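You operate a simulated robot arm through the tools that you are given. There is no shell and no other tool. Be economical: measure what you need, move in short steps, check, and stop when the job is done.

You are at the controls of a simulated two-armed robot. One attempt, no reset.

## Task
Fit the crossover from the teal speaker mat and set the cabinet's level to 0 dB with the tone on.
Fine: crossover lid closed, the other crossovers stay; hold TEST down while the dial turns; speaker tester off at the end.

It is judged by the outcome, as a careful person would: the job done as asked, and still so three seconds after it is handed in. It fails if anything else is knocked over, pushed out of place, dropped, spilled or broken. Lids that push on must go on centred and level and be pressed home; caps that screw on are set level and turned clockwise until they are tight.

## Robot
Two 7-joint arms with two-finger parallel grippers on one trunk, on a base that drives. Base frame: it is fixed to the floor where the robot stands at the start and does not move with it; the origin is under the middle of the robot, x ahead of it, y to its left, z up; the surface under the hand at the start is at about z = 764. Units: mm, degrees, N and s.
The left shoulder is at the start at [110, 169, 1511], the right one opposite. With the tool pointing down near the work surface each hand reaches from about 240 to 680 mm from the robot's upright axis, wherever it stands, measured 20 degrees to its own side. Places, roughly: cabinet level dial [400, -200, 900]; crossover lid [500, 0, 1000]; orange crossover [-3750, -2500, 0]; tester mode dial [400, -300, 900]. Payload 1.57 kg a hand.
The tool frame of a hand sits at the grasp point between the pads (the TCP): z along the fingers, y along the line on which they close. The tips reach 30 mm beyond it. Largest opening 80 mm; finger width 17, thickness 12; the body of the gripper, 40 by 82 mm, starts 80 mm behind the TCP.
Orientation is that of the tool frame in the base frame, as a unit quaternion [w, x, y, z]. With the fingers straight down and closing along the base's y, the tool's x points along the base's -x, its y along +y and its z along -z.

## Interface
- The arms move only by the tool nudge_tool. It takes "left_rows", "right_rows" or both (then of equal length, played together; a hand with none holds still); each is a list of rows, each an object (a shift or turn left out is 0, a gripper value left out holds the last) with "slide": the shift along the base's x, y, z in mm, a list of three; "dr": the turn, a rotation vector about the base's x, y, z in degrees, a list of three; "claw": the finger opening in mm, from 0 to 80. In form: [{"slide": [dx, dy, dz], "dr": [ax, ay, az], "claw": claw}, ...]. A call has 1 to 10 rows; each row is the pose to reach, as a shift and turn from the pose commanded when the call began. Rows are played at 5 a second. More than 50 mm and 8.6 degrees between two rows, or a gripper value outside its range, and nothing of the call is played. Where a pose cannot be reached the arm comes as near as it can. A force on the tool above 40 N (or 10 N above the force at the start of the call, whichever is more), or a blocked arm, ends the call early, and 0.2 s more pass. Each finger travels about 72 mm/s and halts on what it meets, pressing with about 24 N; the grip force reading is that of the motor and also rises with nothing between the fingers. The clock runs only during rows and for 0.2 s after the last one: add rows that repeat a pose to give the fingers time. It gives the time, the measured TCP pose, the force on the tool (base axes), the opening and the grip force at its end, in the units of the frame above (readings bear some noise), with the torque about the TCP (base axes, N m) and any sound that the robot's microphone picked up, and new pictures: "show" is both (left out), scene, wrist or none (wrist: the cameras of the hands that moved).
- Cameras (640 x 400 px; columns grow to the right, rows downward): "scene" is now at [139.6, -18.4, 1671.7]; the picture's right is [-0.41, -0.91, 0.00], its down [-0.77, 0.35, -0.53] and it looks along [0.48, -0.22, -0.85] (base axes); focal length 285 px, centre (320, 200). "left" rides on the left gripper at [72, 7, -122] in its tool frame; the picture's right is [-0.09, 1.00, 0.00], its down [-0.84, -0.08, -0.54] and it looks along [-0.54, -0.05, 0.84] (tool axes); focal length 238 px, centre (320, 200). "right" rides on the right gripper at [72, -7, -122] in its tool frame; the picture's right is [0.09, 1.00, 0.00], its down [-0.84, 0.08, -0.54] and it looks along [-0.54, 0.05, 0.84] (tool axes); focal length 238 px, centre (320, 200). There is no depth. A picture from a camera that has moved, and an enlarged one, comes with that camera's place and axes in the base frame and with its lens. The place of the scene camera against the robot may be out by one fixed shift of up to 18 mm in any direction.
- lift_body(by): slides the trunk up (or, below 0, down) by that many mm; the arms and the scene camera ride with it, the base frame stays. It gives what a move gives, with no picture.
- steer(legs): drives the robot by 1 to 6 legs, each [ahead, left, turn to the left] in mm, mm and degrees, along the robot's own axes; the way and the turn of a leg run together, so that a leg with both is an arc; at most 1500 mm and 180 degrees a leg. The arms and the cameras ride along, it lands a little off, and it stops where it bumps. It gives what a move gives, and a new picture of the scene camera.
- aim_head(pan, tilt): turns the head with the scene camera to pan (to the left, within 86 degrees either way) and tilt (down, from -29 to 69), counted from straight ahead of the robot. It gives what a move gives, and a new picture of the scene camera.
- inspect(camera, box): a new picture of the part [left, top, right, bottom] of that camera's present view, enlarged. The clock stands still meanwhile.
- close_job(): hands the job in; it is judged then, once.

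Go step by step. Nothing tells you exact positions but the pictures and the camera data: compare them with the known pose of the tool, close in by small moves and look again before you grip or let go. The budget is 120 turns and 260 pictures, counting those below and the enlarged ones. Unless the task says otherwise, let go and move clear before handing in, and close with one line.

The tools are called after "Emit:" as name(argument=value, ...) on one line, values as JSON. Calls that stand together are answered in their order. nudge_tool: Moves the arms, as the interface text tells. Its arguments: {"type":"object","properties":{"left_rows":{"type":"array"},"right_rows":{"type":"array"},"show":{"type":"string","enum":["both","scene","wrist","none"]}},"required":[]} The other tools are called the same way: lift_body (by) slides the trunk up or down; steer (legs) drives the base; aim_head (pan, tilt) turns the head that bears the scene camera; inspect (camera, box) takes an enlarged picture of a part of a camera's view; close_job () hands the job in.

At the start:

```text
clock: 0.0
left_eef_pos: [706.2, 9.6, 1134.7]
left_ee_rot: [0.0, 0.001, 1.0, 0.0]
left_contact_force: [-0.2, -1.1, -0.6]
left_wrist_torque: [-0.01, -0.01, 0.0]
left_finger_gap: 80.2
left_grasp_force: 0.0
right_eef_pos: [562.2, -437.6, 998.8]
right_ee_rot: [0.0, 0.0, 1.0, 0.0]
right_contact_force: [0.9, -0.1, 0.3]
right_wrist_torque: [0.0, -0.02, -0.02]
right_finger_gap: 80.0
right_grasp_force: 0.0
trunk travel left (down, up): [-825.0, 65.0]
robot x, y, heading: [-0.6, -1.5, -0.2]
head pan, tilt: [-24.3, 58.0]
```

scene: 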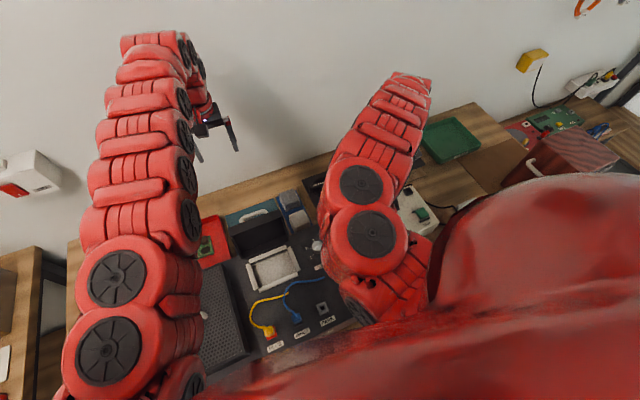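
right: 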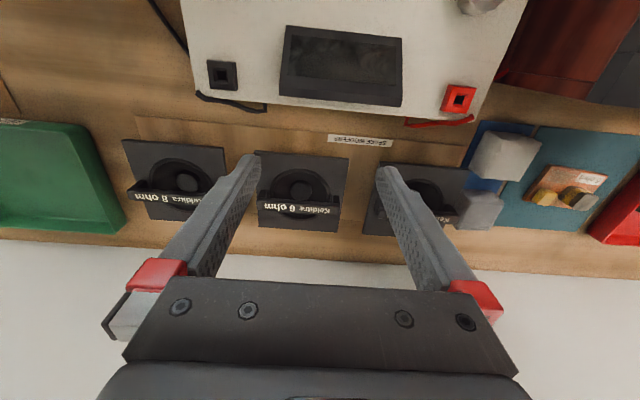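
left: 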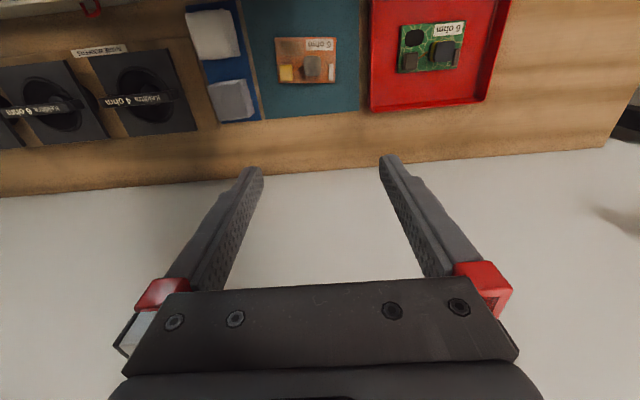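

The arms hide much of the bench, so I'll enlarge the pictures first to find the teal mat, cabinet and tester.

Emit:
inspect(camera="scene", box=[180, 180, 460, 360])

Emit:
inspect(camera="left", box=[160, 0, 520, 200])

Emit:
inspect(camera="right", box=[100, 0, 640, 260])

```text
2.22 times, centred on (320, 270) of scene
camera zoom: at [139.6, -18.4, 1671.7], right [-0.41, -0.91, 0.0], down [-0.77, 0.35, -0.53], along [0.48, -0.22, -0.85], focal length 632 px, centre (320, 44)
```

zoom: 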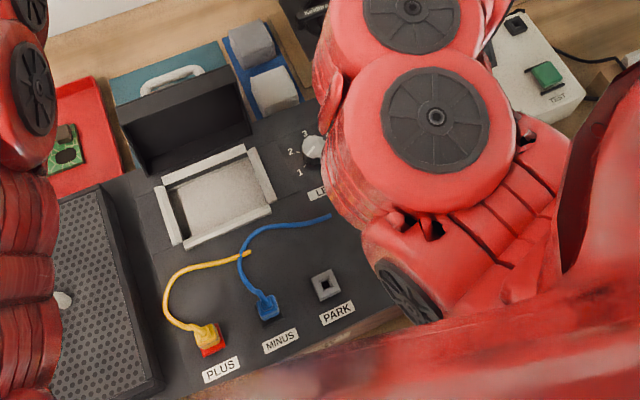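

```text
1.78 times, centred on (340, 100) of left
camera zoom: at [633.0, 15.3, 1258.4], right [0.09, 1.0, 0.0], down [0.84, -0.08, 0.54], along [0.54, -0.05, -0.84], focal length 424 px, centre (284, 378)
```

zoom: 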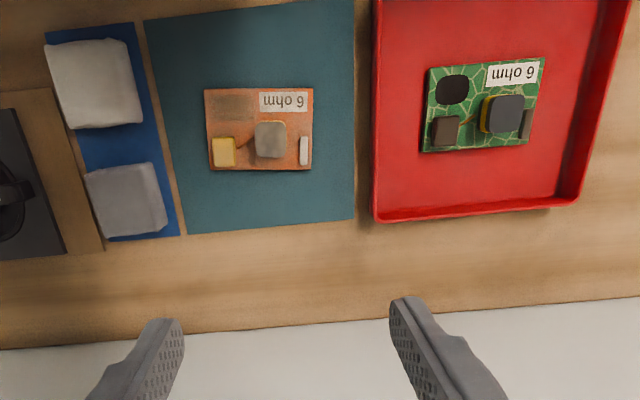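

```text
1.19 times, centred on (370, 130) of right
camera zoom: at [489.2, -443.0, 1121.9], right [-0.09, 1.0, 0.0], down [0.84, 0.08, 0.54], along [0.54, 0.05, -0.84], focal length 282 px, centre (261, 283)
```

zoom: 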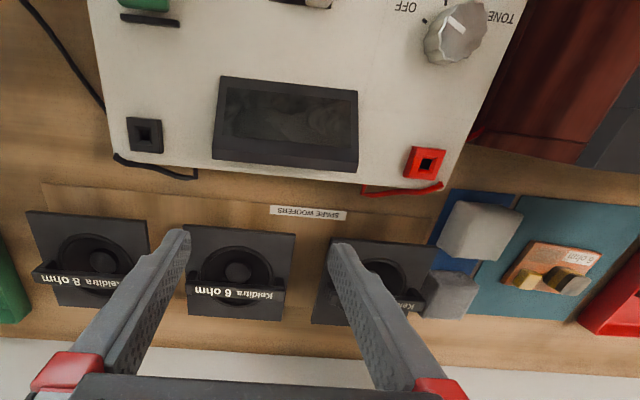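

The teal mat holds an orange "6 ohm" crossover. I'll move both arms outward for a clear view of the cabinet and tester.

Emit:
nudge_tool(left_rows=[{"slide": [-25, 40, 0]}, {"slide": [-50, 80, 0]}, {"slide": [-75, 120, 0]}, {"slide": [-100, 160, 0]}, {"slide": [-125, 200, 0]}, {"slide": [-150, 240, 0]}, {"slide": [-175, 280, 0]}, {"slide": [-200, 320, 0]}, {"slide": [-225, 360, 0]}, {"slide": [-250, 400, 0]}], right_rows=[{"slide": [-10, 0, 30]}, {"slide": [-20, 0, 60]}, {"slide": [-30, 0, 90]}, {"slide": [-40, 0, 120]}, {"slide": [-50, -30, 150]}, {"slide": [-60, -60, 150]}, {"slide": [-70, -90, 150]}, {"slide": [-80, -120, 150]}, {"slide": [-90, -150, 150]}, {"slide": [-100, -180, 150]}], show="both")

Emit:
aim_head(pan=0, tilt=58)

```text
clock: 2.2
left_eef_pos: [549.1, 474.0, 1145.0]
left_ee_rot: [-0.002, 0.001, 1.0, -0.002]
left_contact_force: [-0.4, 0.4, -0.2]
left_wrist_torque: [0.0, -0.01, -0.02]
left_finger_gap: 80.1
left_grasp_force: 0.1
left hand out of reach, approached as far as the arm can: row 3, 4, 5, 6, 7, 8, 9, 10
right_eef_pos: [459.9, -621.3, 1150.3]
right_ee_rot: [0.001, 0.0, 1.0, 0.0]
right_contact_force: [-0.7, -0.1, 0.5]
right_wrist_torque: [0.0, -0.01, -0.02]
right_finger_gap: 79.9
right_grasp_force: 0.0
right hand out of reach, approached as far as the arm can: row 1, 2, 3, 4, 5, 6, 7
trunk travel left (down, up): [-825.0, 65.0]
robot x, y, heading: [1.9, -2.4, -0.2]
head pan, tilt: [-24.3, 58.0]
camera scene: at [137.7, -17.4, 1671.9], right [-0.41, -0.91, 0.0], down [-0.77, 0.35, -0.53], along [0.48, -0.22, -0.85], focal length 285 px, centre (320, 200)
camera right: at [388.0, -626.0, 1272.5], right [-0.09, 1.0, 0.0], down [0.84, 0.08, 0.54], along [0.54, 0.05, -0.84], focal length 238 px, centre (320, 200)
camera left: at [477.2, 482.0, 1268.1], right [0.09, 1.0, 0.0], down [0.84, -0.08, 0.54], along [0.54, -0.05, -0.84], focal length 238 px, centre (320, 200)
```

scene: 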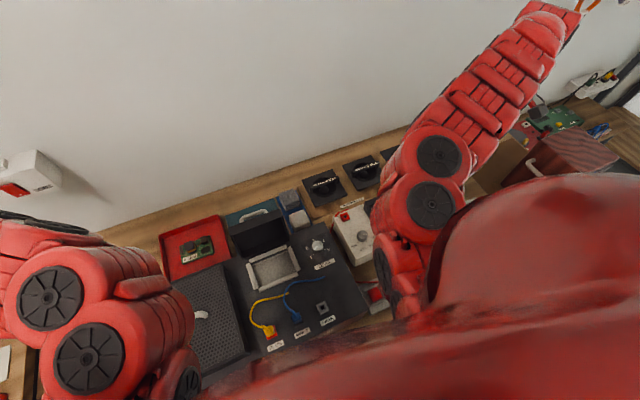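
right: 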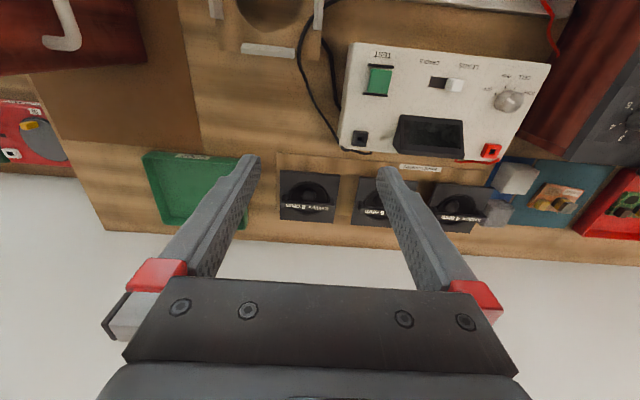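
left: 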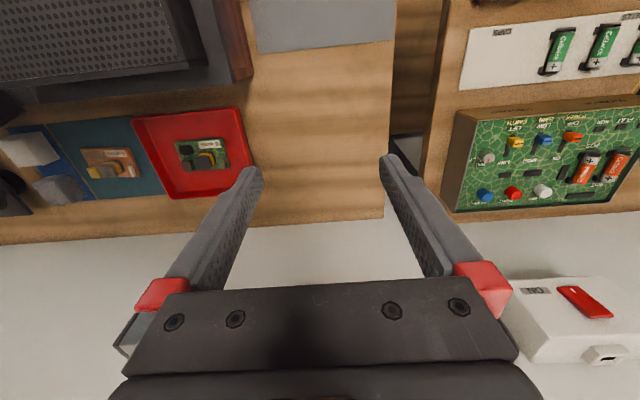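

```text
clock: 3.1
left_eef_pos: [550.8, 471.8, 1145.8]
left_ee_rot: [-0.003, 0.0, 1.0, -0.002]
left_contact_force: [0.7, 0.7, 0.0]
left_wrist_torque: [0.02, 0.01, 0.03]
left_finger_gap: 79.7
left_grasp_force: 0.0
right_eef_pos: [461.9, -621.7, 1149.0]
right_ee_rot: [0.0, -0.001, 1.0, -0.001]
right_contact_force: [0.1, -0.5, 0.4]
right_wrist_torque: [-0.01, 0.03, -0.01]
right_finger_gap: 79.9
right_grasp_force: 0.0
trunk travel left (down, up): [-825.0, 65.0]
robot x, y, heading: [-0.5, -0.4, 0.1]
head pan, tilt: [0.0, 58.0]
camera scene: at [146.1, 9.6, 1671.6], right [0.0, -1.0, 0.0], down [-0.85, 0.0, -0.53], along [0.53, 0.0, -0.85], focal length 285 px, centre (320, 200)
```

scene: 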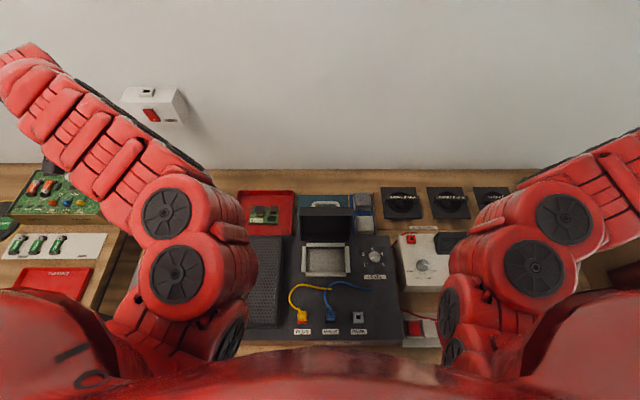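

Emit:
inspect(camera="scene", box=[230, 180, 490, 350])

Emit:
inspect(camera="right", box=[230, 0, 640, 240])

```text
2.35 times, centred on (360, 265) of scene
camera zoom: at [146.1, 9.6, 1671.6], right [0.0, -1.0, 0.0], down [-0.85, 0.0, -0.53], along [0.53, 0.0, -0.85], focal length 670 px, centre (226, 47)
```

zoom: 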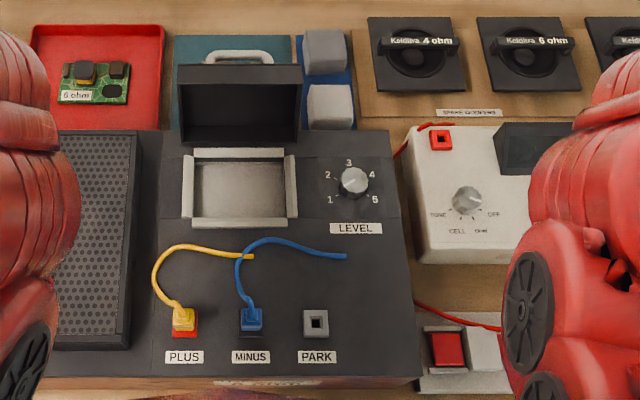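

```text
1.56 times, centred on (435, 120) of right
camera zoom: at [389.8, -626.6, 1271.4], right [-0.09, 1.0, 0.0], down [0.84, 0.08, 0.54], along [0.54, 0.05, -0.84], focal length 372 px, centre (140, 325)
```

zoom: 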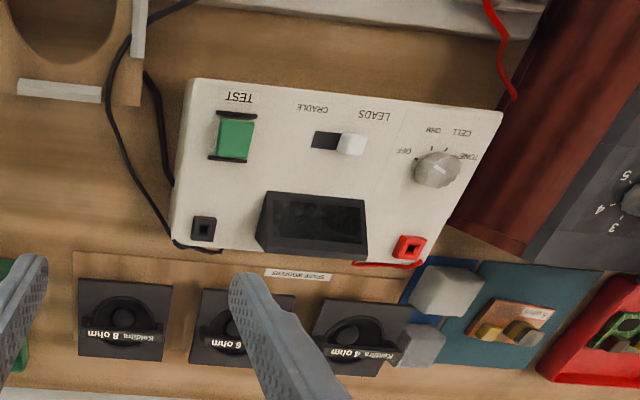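

The cabinet has an open pocket with its lid standing, a LEVEL dial and two plugs; the tester is to its right with OFF/OHM/CELL/TONE, a CRADLE/LEADS slider and a TEST button. I'll use the right wrist camera to look over the front of the tester and the leads.

Emit:
nudge_tool(right_rows=[{"slide": [-30, 40, 0]}, {"slide": [-55, 80, 0]}, {"slide": [-80, 120, 0]}, {"slide": [-105, 160, 0]}, {"slide": [-130, 200, 0]}, {"slide": [-150, 240, 0]}, {"slide": [-160, 260, 0]}], left_rows=[{"slide": [-25, 0, 0]}, {"slide": [-50, 0, 0]}, {"slide": [-75, -30, 0]}, {"slide": [-100, -60, 0]}, {"slide": [-125, -90, 0]}, {"slide": [-150, -120, 0]}, {"slide": [-170, -150, 0]}], show="wrist")

```text
clock: 4.7
left_eef_pos: [560.3, 447.4, 1176.9]
left_ee_rot: [-0.005, 0.001, 1.0, -0.002]
left_contact_force: [-0.2, -1.0, 0.6]
left_wrist_torque: [0.06, 0.0, 0.0]
left_finger_gap: 79.9
left_grasp_force: 0.0
left hand out of reach, approached as far as the arm can: row 1, 2, 3, 4, 5, 6, 7
right_eef_pos: [450.9, -583.6, 1161.0]
right_ee_rot: [-0.001, 0.001, 1.0, 0.002]
right_contact_force: [-0.2, -0.7, -0.1]
right_wrist_torque: [0.04, 0.04, -0.01]
right_finger_gap: 80.1
right_grasp_force: 0.1
right hand out of reach, approached as far as the arm can: row 1, 2, 3, 4, 5, 6, 7
trunk travel left (down, up): [-825.0, 65.0]
robot x, y, heading: [2.0, 0.2, -0.1]
head pan, tilt: [0.0, 58.0]
camera right: at [379.8, -588.9, 1283.5], right [-0.09, 1.0, 0.0], down [0.84, 0.08, 0.54], along [0.54, 0.05, -0.84], focal length 238 px, centre (320, 200)
camera left: at [489.1, 455.2, 1300.3], right [0.09, 1.0, 0.0], down [0.84, -0.08, 0.53], along [0.53, -0.05, -0.84], focal length 238 px, centre (320, 200)
```

right: 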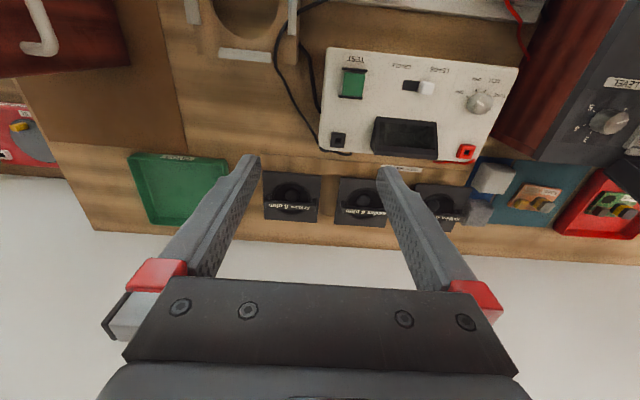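
left: 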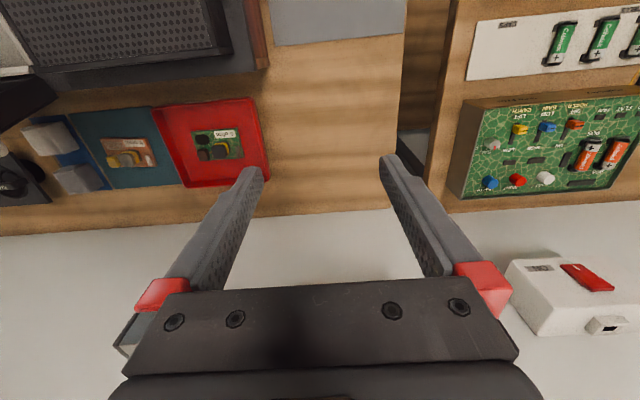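

The arms fold poorly at this height, so I'll back the robot off to see the whole bench front with the head camera.

Emit:
steer(legs=[[-400, 0, 0]])

Emit:
aim_head(pan=-10, tilt=45)

```text
clock: 7.2
left_eef_pos: [157.9, 452.0, 1175.7]
left_ee_rot: [-0.004, -0.003, 1.0, -0.003]
left_contact_force: [-0.1, -0.2, -0.9]
left_wrist_torque: [0.01, 0.01, 0.0]
left_finger_gap: 80.1
left_grasp_force: 0.1
right_eef_pos: [53.1, -579.6, 1162.0]
right_ee_rot: [0.0, -0.003, 1.0, 0.001]
right_contact_force: [-0.3, -0.4, 0.5]
right_wrist_torque: [0.01, 0.0, 0.04]
right_finger_gap: 80.1
right_grasp_force: 0.0
trunk travel left (down, up): [-825.0, 65.0]
robot x, y, heading: [-405.0, -2.2, 0.5]
head pan, tilt: [0.0, 58.0]
camera scene: at [-254.7, 9.9, 1671.5], right [0.0, -1.0, 0.0], down [-0.85, 0.0, -0.53], along [0.53, 0.0, -0.85], focal length 285 px, centre (320, 200)
```

scene: 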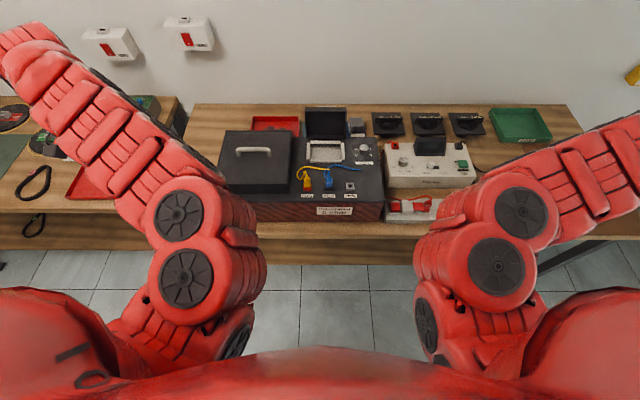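

```text
clock: 7.9
left_eef_pos: [156.5, 452.5, 1176.6]
left_ee_rot: [-0.004, -0.003, 1.0, -0.003]
left_contact_force: [-0.7, 1.1, 0.1]
left_wrist_torque: [-0.03, 0.0, -0.01]
left_finger_gap: 79.7
left_grasp_force: 0.1
right_eef_pos: [52.0, -580.4, 1163.1]
right_ee_rot: [-0.001, -0.003, 1.0, 0.001]
right_contact_force: [0.8, 0.3, 0.4]
right_wrist_torque: [0.0, 0.0, -0.01]
right_finger_gap: 80.2
right_grasp_force: 0.0
trunk travel left (down, up): [-825.0, 65.0]
robot x, y, heading: [-403.5, 0.2, 0.2]
head pan, tilt: [-10.0, 45.0]
camera scene: at [-245.5, -4.1, 1688.8], right [-0.17, -0.99, 0.0], down [-0.7, 0.12, -0.71], along [0.7, -0.12, -0.71], focal length 285 px, centre (320, 200)
```

scene: 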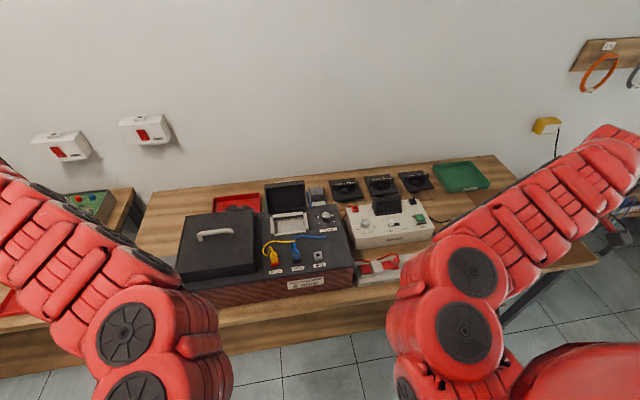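

Emit:
inspect(camera="scene", box=[330, 180, 450, 300])

Emit:
inspect(camera="scene", box=[170, 170, 370, 310])

```text
3.33 times, centred on (390, 240) of scene
camera zoom: at [-245.5, -4.1, 1688.8], right [-0.17, -0.99, 0.0], down [-0.7, 0.12, -0.71], along [0.7, -0.12, -0.71], focal length 949 px, centre (87, 67)
```

zoom: 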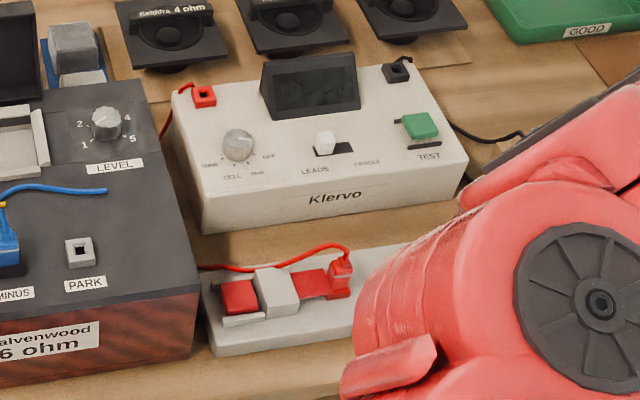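

```text
2.86 times, centred on (270, 240) of scene
camera zoom: at [-245.5, -4.1, 1688.8], right [-0.17, -0.99, 0.0], down [-0.7, 0.12, -0.71], along [0.7, -0.12, -0.71], focal length 813 px, centre (463, 86)
```

zoom: 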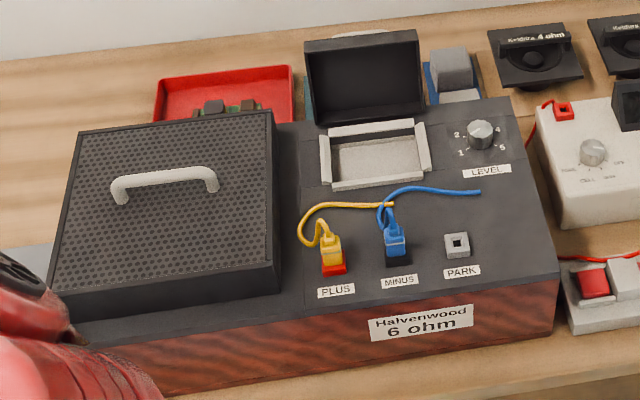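

The 6 ohm cabinet matches the orange 6 ohm crossover. By triangulation I take the level dial to be near (432,-143,908), the crossover near (651,-10,772) and TEST near (400,-500,870). I'll drive to a stance that reaches all of them, around y = -200.

Emit:
steer(legs=[[430, -200, 0]])

Emit:
nudge_tool(left_rows=[{"slide": [0, 0, 0]}], right_rows=[{"slide": [0, 0, 0]}], show="wrist")

```text
clock: 10.7
left_eef_pos: [575.6, 265.0, 1176.7]
left_ee_rot: [-0.006, -0.004, 1.0, -0.002]
left_contact_force: [-0.3, 0.5, 0.2]
left_wrist_torque: [0.02, 0.04, -0.03]
left_finger_gap: 79.9
left_grasp_force: 0.0
right_eef_pos: [476.2, -767.1, 1159.2]
right_ee_rot: [-0.002, -0.005, 1.0, 0.004]
right_contact_force: [0.2, 0.3, 0.4]
right_wrist_torque: [0.01, 0.06, 0.0]
right_finger_gap: 80.1
right_grasp_force: 0.2
trunk travel left (down, up): [-825.0, 65.0]
robot x, y, heading: [13.8, -192.7, 0.6]
head pan, tilt: [-10.0, 45.0]
stopped in leg 1: the robot was blocked; the commanded pose is now the measured one
camera scene: at [177.1, -193.6, 1688.3], right [-0.17, -0.99, 0.0], down [-0.7, 0.12, -0.71], along [0.7, -0.12, -0.71], focal length 285 px, centre (320, 200)
```

scene: 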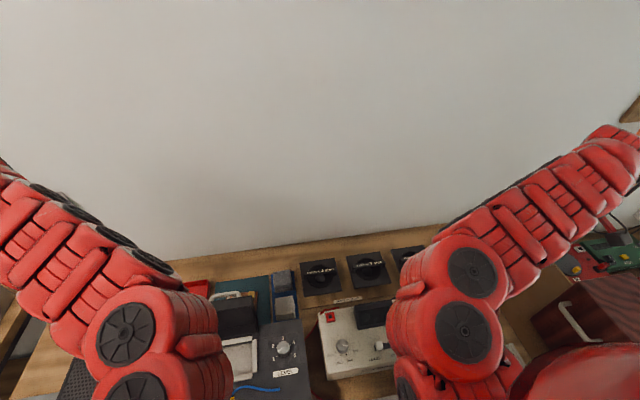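

```text
clock: 11.1
left_eef_pos: [571.6, 266.2, 1177.1]
left_ee_rot: [-0.004, -0.005, 1.0, -0.003]
left_contact_force: [0.6, -0.4, 0.2]
left_wrist_torque: [0.02, -0.04, -0.01]
left_finger_gap: 79.8
left_grasp_force: 0.0
right_eef_pos: [470.8, -765.5, 1162.5]
right_ee_rot: [-0.001, -0.005, 1.0, 0.002]
right_contact_force: [-1.0, 0.1, 0.3]
right_wrist_torque: [-0.01, 0.0, -0.01]
right_finger_gap: 79.7
right_grasp_force: 0.1
trunk travel left (down, up): [-825.0, 65.0]
robot x, y, heading: [13.4, -190.3, 0.4]
head pan, tilt: [-10.0, 45.0]
camera right: at [400.0, -772.2, 1284.7], right [-0.1, 0.99, 0.0], down [0.84, 0.08, 0.54], along [0.54, 0.06, -0.84], focal length 238 px, centre (320, 200)
camera left: at [500.4, 272.8, 1299.4], right [0.08, 1.0, -0.01], down [0.84, -0.07, 0.54], along [0.53, -0.05, -0.84], focal length 238 px, centre (320, 200)
```

right: 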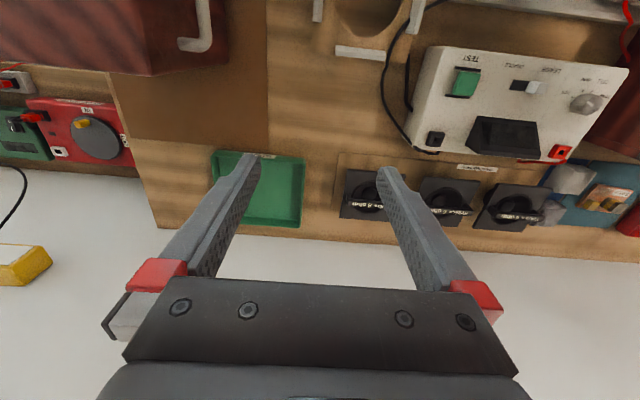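
left: 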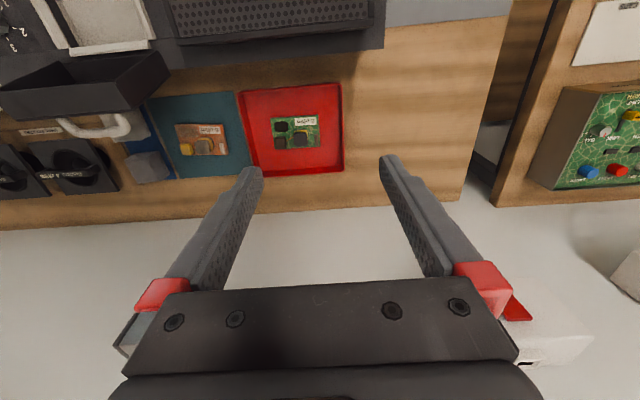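

The base has met the bench, so this is the closest stance. I'll lower and swing the right hand to view the front block and bring the left hand over the teal mat.

Emit:
nudge_tool(left_rows=[{"slide": [8, -40, -15], "dr": [0, 0, -8.5]}, {"slide": [16, -80, -30], "dr": [0, 0, -17]}, {"slide": [24, -120, -45], "dr": [0, 0, -25.5]}, {"slide": [32, -160, -60], "dr": [0, 0, -34]}, {"slide": [40, -180, -75], "dr": [0, 0, -42.5]}, {"slide": [48, -200, -80], "dr": [0, 0, -51]}, {"slide": [56, -220, -80], "dr": [0, 0, -59.5]}, {"slide": [64, -240, -80], "dr": [0, 0, -68]}, {"slide": [72, -260, -80], "dr": [0, 0, -76.5]}, {"slide": [79, -276, -80], "dr": [0, 0, -85]}], right_rows=[{"slide": [-10, 30, -15]}, {"slide": [-20, 60, -30]}, {"slide": [-30, 90, -45]}, {"slide": [-40, 120, -60]}, {"slide": [-50, 150, -75]}, {"slide": [-65, 180, -90]}, {"slide": [-80, 215, -105]}, {"slide": [-95, 250, -110]}, {"slide": [-115, 285, -110]}, {"slide": [-135, 315, -110]}], show="both")

```text
clock: 13.3
left_eef_pos: [653.0, -29.2, 1082.6]
left_ee_rot: [-0.006, 0.65, 0.76, 0.001]
left_contact_force: [0.8, -0.2, -0.1]
left_wrist_torque: [-0.04, -0.01, 0.01]
left_finger_gap: 79.7
left_grasp_force: 0.1
left hand out of reach, approached as far as the arm can: row 1, 2, 3, 4, 5, 6, 7, 8, 9, 10
right_eef_pos: [511.2, -605.1, 930.2]
right_ee_rot: [-0.001, -0.006, 1.0, 0.002]
right_contact_force: [-0.2, 1.4, -0.4]
right_wrist_torque: [-0.05, 0.0, 0.0]
right_finger_gap: 80.0
right_grasp_force: 0.0
right hand out of reach, approached as far as the arm can: row 1, 2, 3, 4, 5, 6, 7, 8, 9, 10
trunk travel left (down, up): [-825.0, 65.0]
robot x, y, heading: [17.4, -184.0, 0.5]
head pan, tilt: [-10.0, 45.0]
camera scene: at [171.9, -190.1, 1689.0], right [-0.16, -0.99, 0.0], down [-0.7, 0.12, -0.71], along [0.7, -0.12, -0.71], focal length 285 px, centre (320, 200)
camera right: at [439.7, -611.5, 1051.5], right [-0.1, 0.99, 0.0], down [0.84, 0.08, 0.54], along [0.54, 0.06, -0.84], focal length 238 px, centre (320, 200)
camera left: at [648.2, 41.8, 1204.6], right [1.0, 0.06, -0.01], down [0.06, -0.84, 0.54], along [0.03, -0.53, -0.84], focal length 238 px, centre (320, 200)
```

scene: 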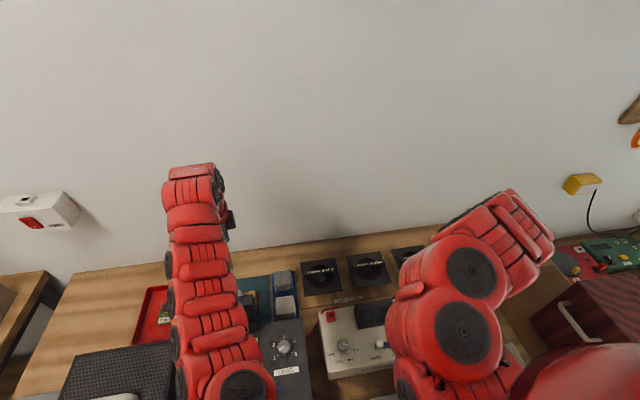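
right: 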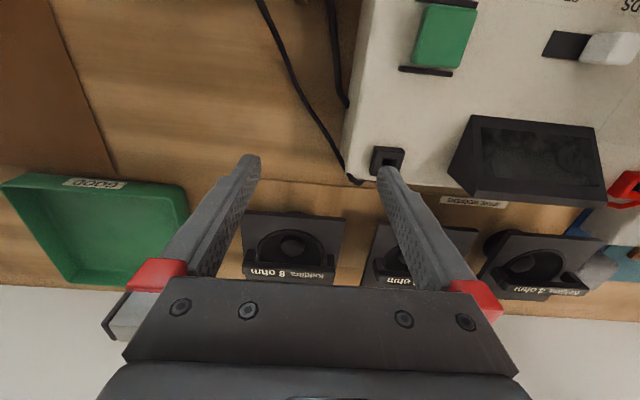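
left: 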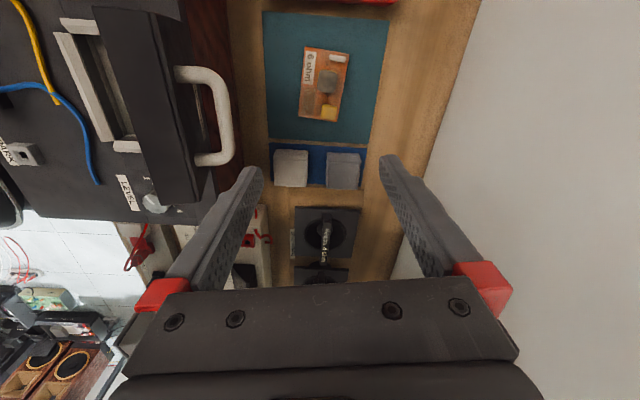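

The left wrist view shows the orange crossover well, at about (655,-2). I'll lower the left hand above it and square the gripper to 90°.

Emit:
nudge_tool(left_rows=[{"slide": [0, 5, -40], "dr": [0, 0, -5]}, {"slide": [0, 10, -80], "dr": [0, 0, -8]}, {"slide": [0, 10, -120], "dr": [0, 0, -8]}, {"slide": [0, 10, -150], "dr": [0, 0, -8]}], show="wrist")

Emit:
inspect(camera="left", box=[200, 0, 460, 160])

```text
clock: 14.3
left_eef_pos: [653.8, -17.9, 932.8]
left_ee_rot: [-0.005, 0.701, 0.714, 0.001]
left_contact_force: [0.8, 0.6, 0.0]
left_wrist_torque: [0.02, -0.03, -0.03]
left_finger_gap: 79.9
left_grasp_force: 0.1
right_eef_pos: [511.4, -606.6, 929.3]
right_ee_rot: [-0.002, -0.005, 1.0, 0.002]
right_contact_force: [-0.6, 0.0, -0.2]
right_wrist_torque: [-0.03, 0.0, 0.0]
right_finger_gap: 80.2
right_grasp_force: 0.1
trunk travel left (down, up): [-825.0, 65.0]
robot x, y, heading: [15.4, -191.1, 0.5]
head pan, tilt: [-10.0, 45.0]
camera left: at [660.3, 52.8, 1055.5], right [1.0, -0.07, -0.01], down [-0.06, -0.84, 0.54], along [-0.04, -0.53, -0.84], focal length 238 px, centre (320, 200)
```

left: 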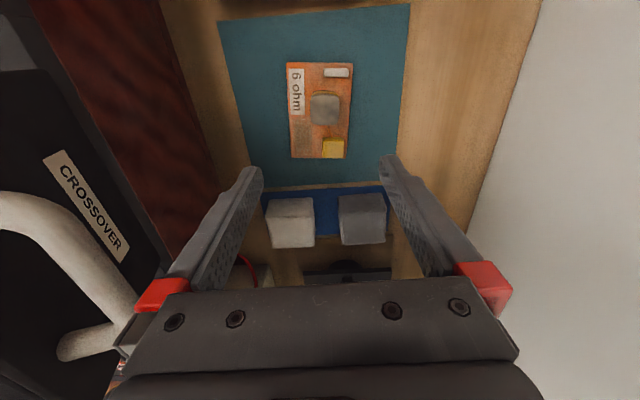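

```text
2.46 times, centred on (330, 80) of left
camera zoom: at [660.3, 52.8, 1055.5], right [1.0, -0.07, -0.01], down [-0.06, -0.84, 0.54], along [-0.04, -0.53, -0.84], focal length 587 px, centre (295, 495)
```

zoom: 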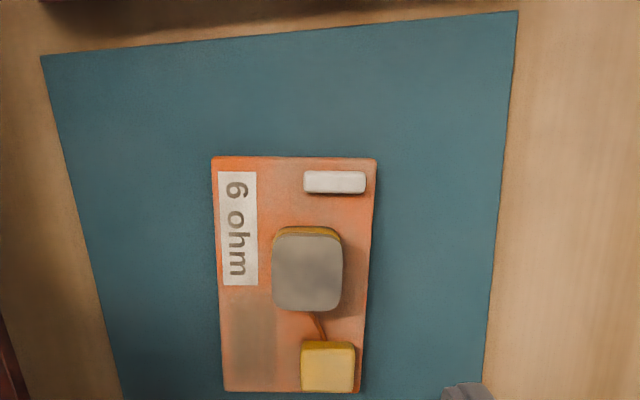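

The grey block in the middle of the crossover is about 30 mm wide, centred near (661,0), and the board is yawed about -4°. I'll come down above it with the gripper squared to it.

Emit:
nudge_tool(left_rows=[{"slide": [4, 9, -30], "dr": [0, 0, -3], "claw": 60}, {"slide": [8, 18, -60], "dr": [0, 0, -5]}, {"slide": [8, 18, -90], "dr": [0, 0, -5]}, {"slide": [8, 18, -97], "dr": [0, 0, -5]}], show="wrist")

Emit:
inspect(camera="left", box=[220, 60, 440, 240])

```text
clock: 15.3
left_eef_pos: [664.0, -1.6, 836.7]
left_ee_rot: [-0.005, 0.731, 0.682, 0.002]
left_contact_force: [-0.9, 0.2, 0.1]
left_wrist_torque: [-0.01, 0.01, 0.01]
left_finger_gap: 60.1
left_grasp_force: 0.0
right_eef_pos: [511.3, -606.8, 929.0]
right_ee_rot: [-0.002, -0.004, 1.0, 0.002]
right_contact_force: [-0.3, 0.8, 0.2]
right_wrist_torque: [-0.01, 0.02, 0.0]
right_finger_gap: 79.9
right_grasp_force: 0.0
trunk travel left (down, up): [-825.0, 65.0]
robot x, y, heading: [14.4, -189.5, 0.6]
head pan, tilt: [-10.0, 45.0]
camera left: at [675.8, 68.5, 959.4], right [0.99, -0.16, 0.0], down [-0.13, -0.83, 0.54], along [-0.09, -0.53, -0.84], focal length 238 px, centre (320, 200)
```

left: 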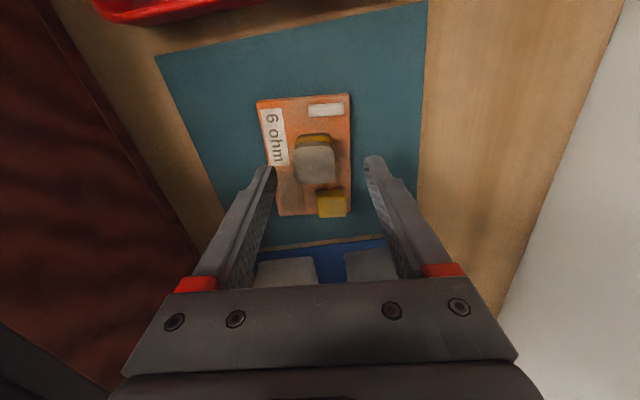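

```text
2.22 times, centred on (330, 150) of left
camera zoom: at [675.8, 68.5, 959.4], right [0.99, -0.16, 0.0], down [-0.13, -0.83, 0.54], along [-0.09, -0.53, -0.84], focal length 530 px, centre (298, 311)
```

zoom: 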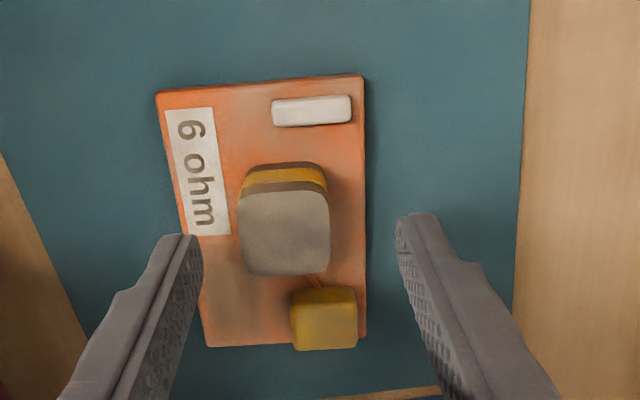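

The block sits about 4.5 mm toward -x of the gripper centre and is otherwise lined up. I'll shift, descend and check.

Emit:
nudge_tool(left_rows=[{"slide": [-4.5, 0, 0]}, {"slide": [-4.5, 0, -15]}, {"slide": [-4.5, 0, -26]}], show="none")

Emit:
inspect(camera="left", box=[220, 60, 440, 240])

```text
clock: 16.1
left_eef_pos: [651.4, -1.9, 814.4]
left_ee_rot: [-0.006, 0.731, 0.682, 0.001]
left_contact_force: [-0.1, 0.1, 0.3]
left_wrist_torque: [0.02, 0.0, 0.0]
left_finger_gap: 60.1
left_grasp_force: 0.1
left hand out of reach, approached as far as the arm can: row 2, 3
right_eef_pos: [511.0, -607.3, 928.5]
right_ee_rot: [-0.002, -0.004, 1.0, 0.002]
right_contact_force: [-0.2, 0.5, 0.0]
right_wrist_torque: [-0.03, 0.0, -0.05]
right_finger_gap: 80.0
right_grasp_force: 0.0
trunk travel left (down, up): [-825.0, 65.0]
robot x, y, heading: [18.9, -188.2, 0.4]
head pan, tilt: [-10.0, 45.0]
```

```text
2.22 times, centred on (330, 150) of left
camera zoom: at [662.1, 68.6, 937.8], right [0.99, -0.16, -0.01], down [-0.13, -0.83, 0.54], along [-0.09, -0.53, -0.84], focal length 530 px, centre (298, 311)
```

zoom: 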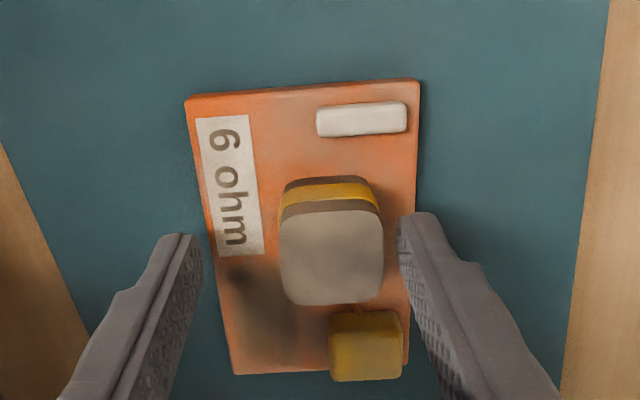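

The arm is at the edge of its reach here. I'll raise both hands and then lower the trunk 100 mm to gain reach.

Emit:
nudge_tool(left_rows=[{"slide": [0, 0, 30]}, {"slide": [2, 0, 70]}, {"slide": [4, 0, 110]}], right_rows=[{"slide": [0, -10, 40]}, {"slide": [0, -20, 80]}, {"slide": [0, -30, 110]}], show="none")

Emit:
lift_body(by=-100)

Emit:
inspect(camera="left", box=[220, 60, 440, 240])

```text
clock: 16.9
left_eef_pos: [653.0, -2.1, 923.5]
left_ee_rot: [-0.005, 0.732, 0.682, 0.001]
left_contact_force: [-0.3, -0.2, 0.6]
left_wrist_torque: [0.02, 0.03, 0.0]
left_finger_gap: 60.0
left_grasp_force: 0.1
right_eef_pos: [546.1, -662.5, 1022.2]
right_ee_rot: [-0.002, -0.005, 1.0, 0.002]
right_contact_force: [-0.2, -1.7, 0.3]
right_wrist_torque: [0.02, -0.05, 0.02]
right_finger_gap: 80.1
right_grasp_force: 0.1
right hand out of reach, approached as far as the arm can: row 1, 2, 3
trunk travel left (down, up): [-825.0, 65.0]
robot x, y, heading: [19.8, -187.6, 0.6]
head pan, tilt: [-10.0, 45.0]
```

```text
clock: 18.3
left_eef_pos: [654.0, -1.0, 825.0]
left_ee_rot: [-0.005, 0.731, 0.682, 0.002]
left_contact_force: [0.1, 0.4, 0.4]
left_wrist_torque: [0.01, 0.0, 0.02]
left_finger_gap: 60.1
left_grasp_force: 0.0
right_eef_pos: [546.4, -661.1, 922.8]
right_ee_rot: [-0.001, -0.004, 1.0, 0.002]
right_contact_force: [0.1, -1.4, -0.8]
right_wrist_torque: [0.03, 0.0, 0.01]
right_finger_gap: 80.2
right_grasp_force: 0.1
trunk travel left (down, up): [-725.0, 165.0]
robot x, y, heading: [14.6, -187.5, 0.4]
head pan, tilt: [-10.0, 45.0]
```

```text
2.22 times, centred on (330, 150) of left
camera zoom: at [666.0, 69.1, 947.4], right [0.99, -0.16, -0.01], down [-0.13, -0.83, 0.54], along [-0.09, -0.53, -0.84], focal length 530 px, centre (298, 311)
```

zoom: 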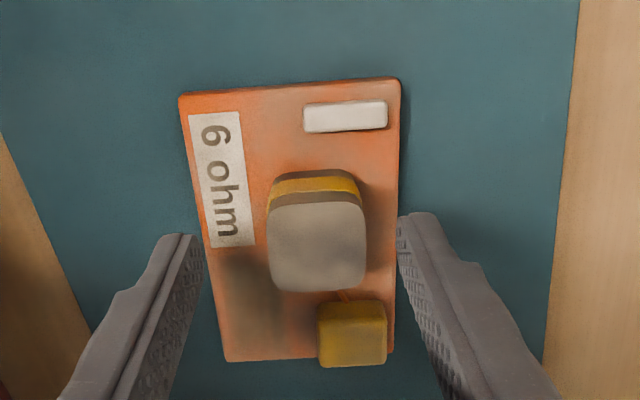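

Reach is restored and the block needs a +5 mm shift in x. I'll shift and descend to just above the board.

Emit:
nudge_tool(left_rows=[{"slide": [5, 0, 0]}, {"slide": [5, 0, -10]}, {"slide": [5, 0, -18]}], show="none")

Emit:
inspect(camera="left", box=[220, 60, 440, 240])

```text
clock: 19.1
left_eef_pos: [659.9, -2.8, 807.1]
left_ee_rot: [-0.004, 0.731, 0.682, 0.0]
left_contact_force: [0.2, -0.1, 0.1]
left_wrist_torque: [0.01, 0.02, -0.01]
left_finger_gap: 60.0
left_grasp_force: 0.1
right_eef_pos: [548.4, -661.5, 922.4]
right_ee_rot: [-0.003, -0.004, 1.0, 0.001]
right_contact_force: [-0.2, 0.7, 0.2]
right_wrist_torque: [0.02, 0.03, 0.01]
right_finger_gap: 79.8
right_grasp_force: 0.1
trunk travel left (down, up): [-725.0, 165.0]
robot x, y, heading: [15.8, -189.7, 0.6]
head pan, tilt: [-10.0, 45.0]
```

```text
2.22 times, centred on (330, 150) of left
camera zoom: at [671.4, 68.6, 929.9], right [0.99, -0.16, -0.01], down [-0.13, -0.83, 0.54], along [-0.09, -0.53, -0.84], focal length 530 px, centre (298, 311)
```

zoom: 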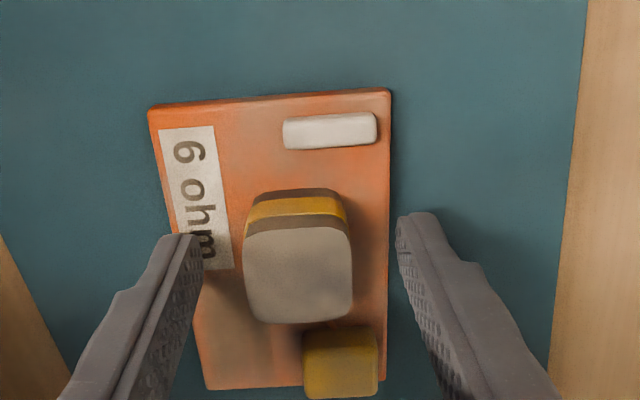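

The fingers straddle the block evenly, so I'll lower 3 mm and close on it.

Emit:
nudge_tool(left_rows=[{"slide": [0, 0, -3], "claw": 60}, {"slide": [0, 0, -3], "claw": 15}, {"slide": [0, 0, -3], "claw": 15}, {"slide": [0, 0, -3], "claw": 15}, {"slide": [0, 0, -3], "claw": 15}], show="none")

Emit:
inspect(camera="left", box=[220, 60, 440, 240])

```text
clock: 20.3
left_eef_pos: [659.9, -2.5, 804.3]
left_ee_rot: [-0.004, 0.731, 0.682, 0.002]
left_contact_force: [2.6, 0.3, 1.3]
left_wrist_torque: [-0.02, -0.2, 0.05]
left_finger_gap: 31.9
left_grasp_force: 23.6
right_eef_pos: [546.2, -661.3, 921.8]
right_ee_rot: [-0.002, -0.005, 1.0, 0.001]
right_contact_force: [-0.1, -0.8, -0.6]
right_wrist_torque: [-0.01, -0.01, -0.03]
right_finger_gap: 80.2
right_grasp_force: 0.0
trunk travel left (down, up): [-725.0, 165.0]
robot x, y, heading: [17.3, -187.9, 0.7]
head pan, tilt: [-10.0, 45.0]
```

```text
2.22 times, centred on (330, 150) of left
camera zoom: at [671.6, 68.6, 926.6], right [0.99, -0.16, 0.0], down [-0.13, -0.83, 0.54], along [-0.09, -0.53, -0.84], focal length 530 px, centre (298, 311)
```

zoom: 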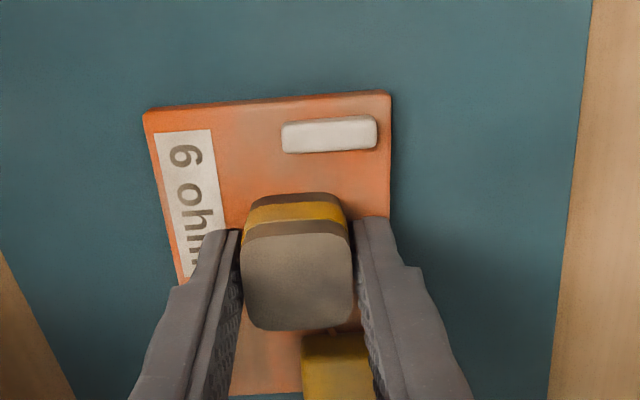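

The block is gripped (31.9 mm). I'll lift by raising the trunk fully, then raise the hand so the board clears the standing lid.

Emit:
lift_body(by=165)

Emit:
nudge_tool(left_rows=[{"slide": [0, 0, 30]}, {"slide": [0, 0, 60]}, {"slide": [0, 0, 90]}, {"slide": [0, 0, 120]}], show="both")

```text
clock: 22.1
left_eef_pos: [660.2, -1.3, 968.9]
left_ee_rot: [-0.005, 0.731, 0.682, 0.001]
left_contact_force: [-0.6, 0.2, -1.4]
left_wrist_torque: [-0.02, 0.01, -0.01]
left_finger_gap: 32.4
left_grasp_force: 23.8
right_eef_pos: [547.8, -662.3, 1087.0]
right_ee_rot: [-0.002, -0.004, 1.0, 0.001]
right_contact_force: [0.5, 0.2, -0.3]
right_wrist_torque: [-0.01, 0.0, 0.01]
right_finger_gap: 79.9
right_grasp_force: 0.0
trunk travel left (down, up): [-890.0, 0.0]
robot x, y, heading: [13.7, -190.0, 0.7]
head pan, tilt: [-10.0, 45.0]
```

```text
clock: 23.1
left_eef_pos: [659.1, -2.5, 1092.0]
left_ee_rot: [-0.004, 0.731, 0.683, 0.003]
left_contact_force: [-0.7, -0.3, -1.5]
left_wrist_torque: [0.01, -0.01, 0.0]
left_finger_gap: 31.8
left_grasp_force: 24.1
right_eef_pos: [547.4, -660.6, 1087.2]
right_ee_rot: [-0.001, -0.006, 1.0, 0.002]
right_contact_force: [-0.8, -0.2, 0.3]
right_wrist_torque: [0.03, 0.0, 0.01]
right_finger_gap: 79.9
right_grasp_force: 0.0
trunk travel left (down, up): [-890.0, 0.0]
robot x, y, heading: [13.6, -191.8, 0.7]
head pan, tilt: [-10.0, 45.0]
camera scene: at [172.2, -191.7, 1753.8], right [-0.16, -0.99, 0.0], down [-0.7, 0.12, -0.71], along [0.7, -0.12, -0.71], focal length 285 px, centre (320, 200)
camera left: at [670.7, 68.1, 1214.7], right [0.99, -0.16, -0.01], down [-0.13, -0.83, 0.54], along [-0.09, -0.53, -0.84], focal length 238 px, centre (320, 200)
```

scene: 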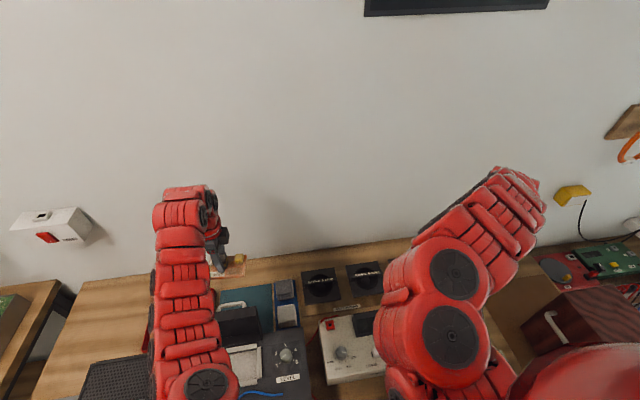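
left: 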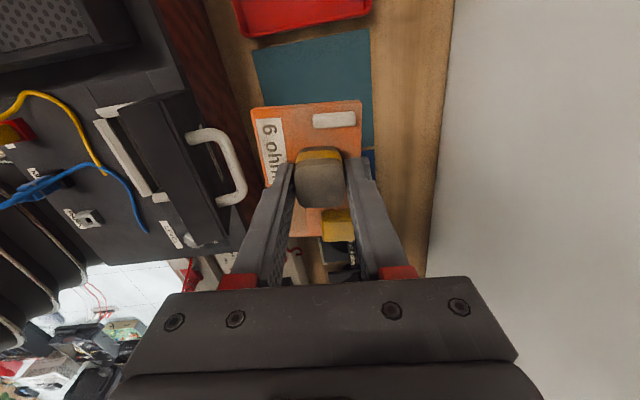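

The crossover is held level and above the lid top. I'll back the robot about 215 mm to bring the board over the pocket.

Emit:
steer(legs=[[-215, 0, 0]])

Emit:
nudge_tool(left_rows=[{"slide": [0, 0, 0]}], show="wrist")

```text
clock: 24.8
left_eef_pos: [447.6, -3.6, 1090.2]
left_ee_rot: [-0.006, 0.731, 0.682, 0.001]
left_contact_force: [0.9, 0.6, -2.2]
left_wrist_torque: [0.01, 0.01, -0.01]
left_finger_gap: 32.1
left_grasp_force: 24.2
right_eef_pos: [336.2, -662.5, 1085.9]
right_ee_rot: [-0.003, -0.006, 1.0, 0.002]
right_contact_force: [-0.1, -0.3, -0.3]
right_wrist_torque: [-0.02, 0.01, 0.0]
right_finger_gap: 79.9
right_grasp_force: 0.1
trunk travel left (down, up): [-890.0, 0.0]
robot x, y, heading: [-200.2, -188.5, 0.7]
head pan, tilt: [-10.0, 45.0]
camera scene: at [-37.3, -193.7, 1753.5], right [-0.16, -0.99, 0.0], down [-0.7, 0.12, -0.71], along [0.7, -0.12, -0.71], focal length 285 px, centre (320, 200)
```

scene: 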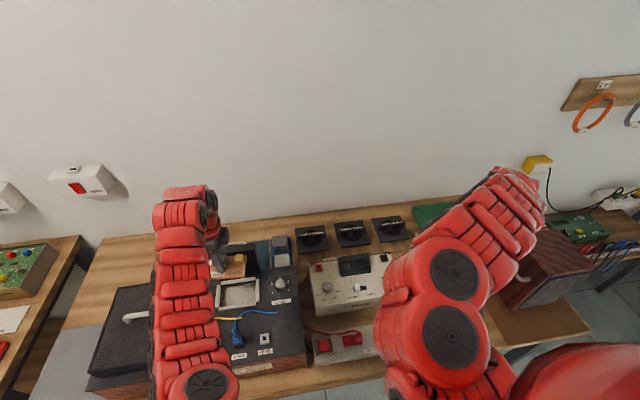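

```text
clock: 25.2
left_eef_pos: [448.3, -3.2, 1090.5]
left_ee_rot: [-0.005, 0.731, 0.682, 0.001]
left_contact_force: [0.0, 0.2, -1.8]
left_wrist_torque: [-0.01, 0.0, 0.01]
left_finger_gap: 32.1
left_grasp_force: 23.6
right_eef_pos: [335.3, -661.1, 1086.5]
right_ee_rot: [-0.003, -0.005, 1.0, 0.002]
right_contact_force: [0.6, 0.9, -0.1]
right_wrist_torque: [-0.01, 0.01, -0.03]
right_finger_gap: 79.8
right_grasp_force: 0.0
trunk travel left (down, up): [-890.0, 0.0]
robot x, y, heading: [-198.0, -193.7, 0.7]
head pan, tilt: [-10.0, 45.0]
camera left: at [459.7, 66.5, 1212.8], right [0.99, -0.16, -0.01], down [-0.13, -0.83, 0.54], along [-0.09, -0.53, -0.84], focal length 238 px, centre (320, 200)
```

left: 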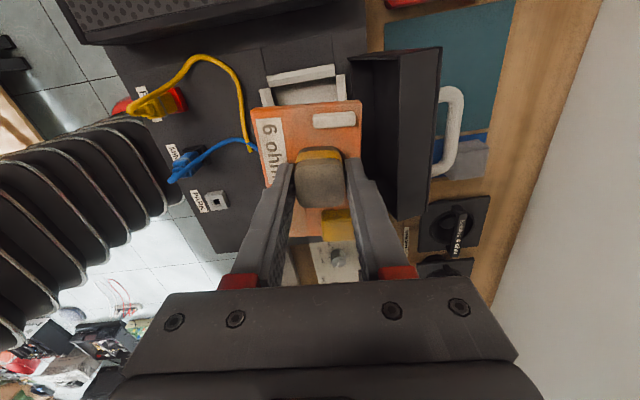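

Emit:
inspect(camera="left", box=[230, 40, 410, 150])

Emit:
inspect(camera="scene", box=[190, 220, 330, 310])

```text
3.56 times, centred on (320, 95) of left
camera zoom: at [459.7, 66.5, 1212.8], right [0.99, -0.16, -0.01], down [-0.13, -0.83, 0.54], along [-0.09, -0.53, -0.84], focal length 848 px, centre (320, 573)
```

zoom: 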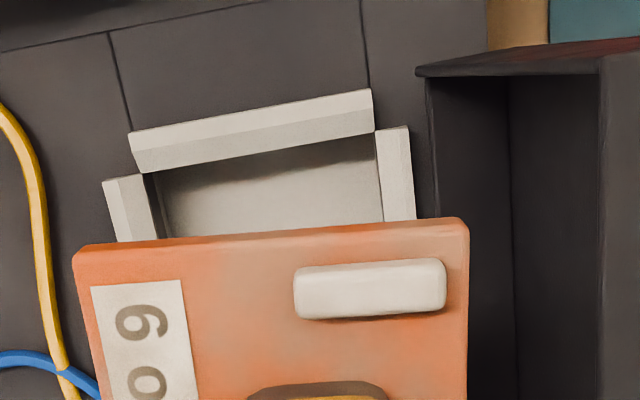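

```text
4.44 times, centred on (260, 265) of scene
camera zoom: at [-37.7, -193.5, 1753.5], right [-0.16, -0.99, 0.0], down [-0.7, 0.12, -0.71], along [0.7, -0.12, -0.71], focal length 1265 px, centre (587, -89)
```

zoom: 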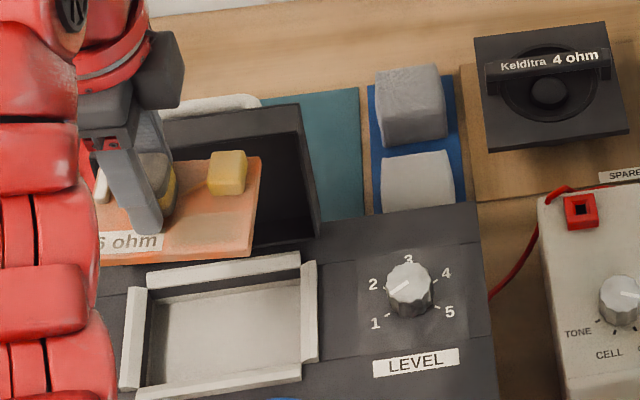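

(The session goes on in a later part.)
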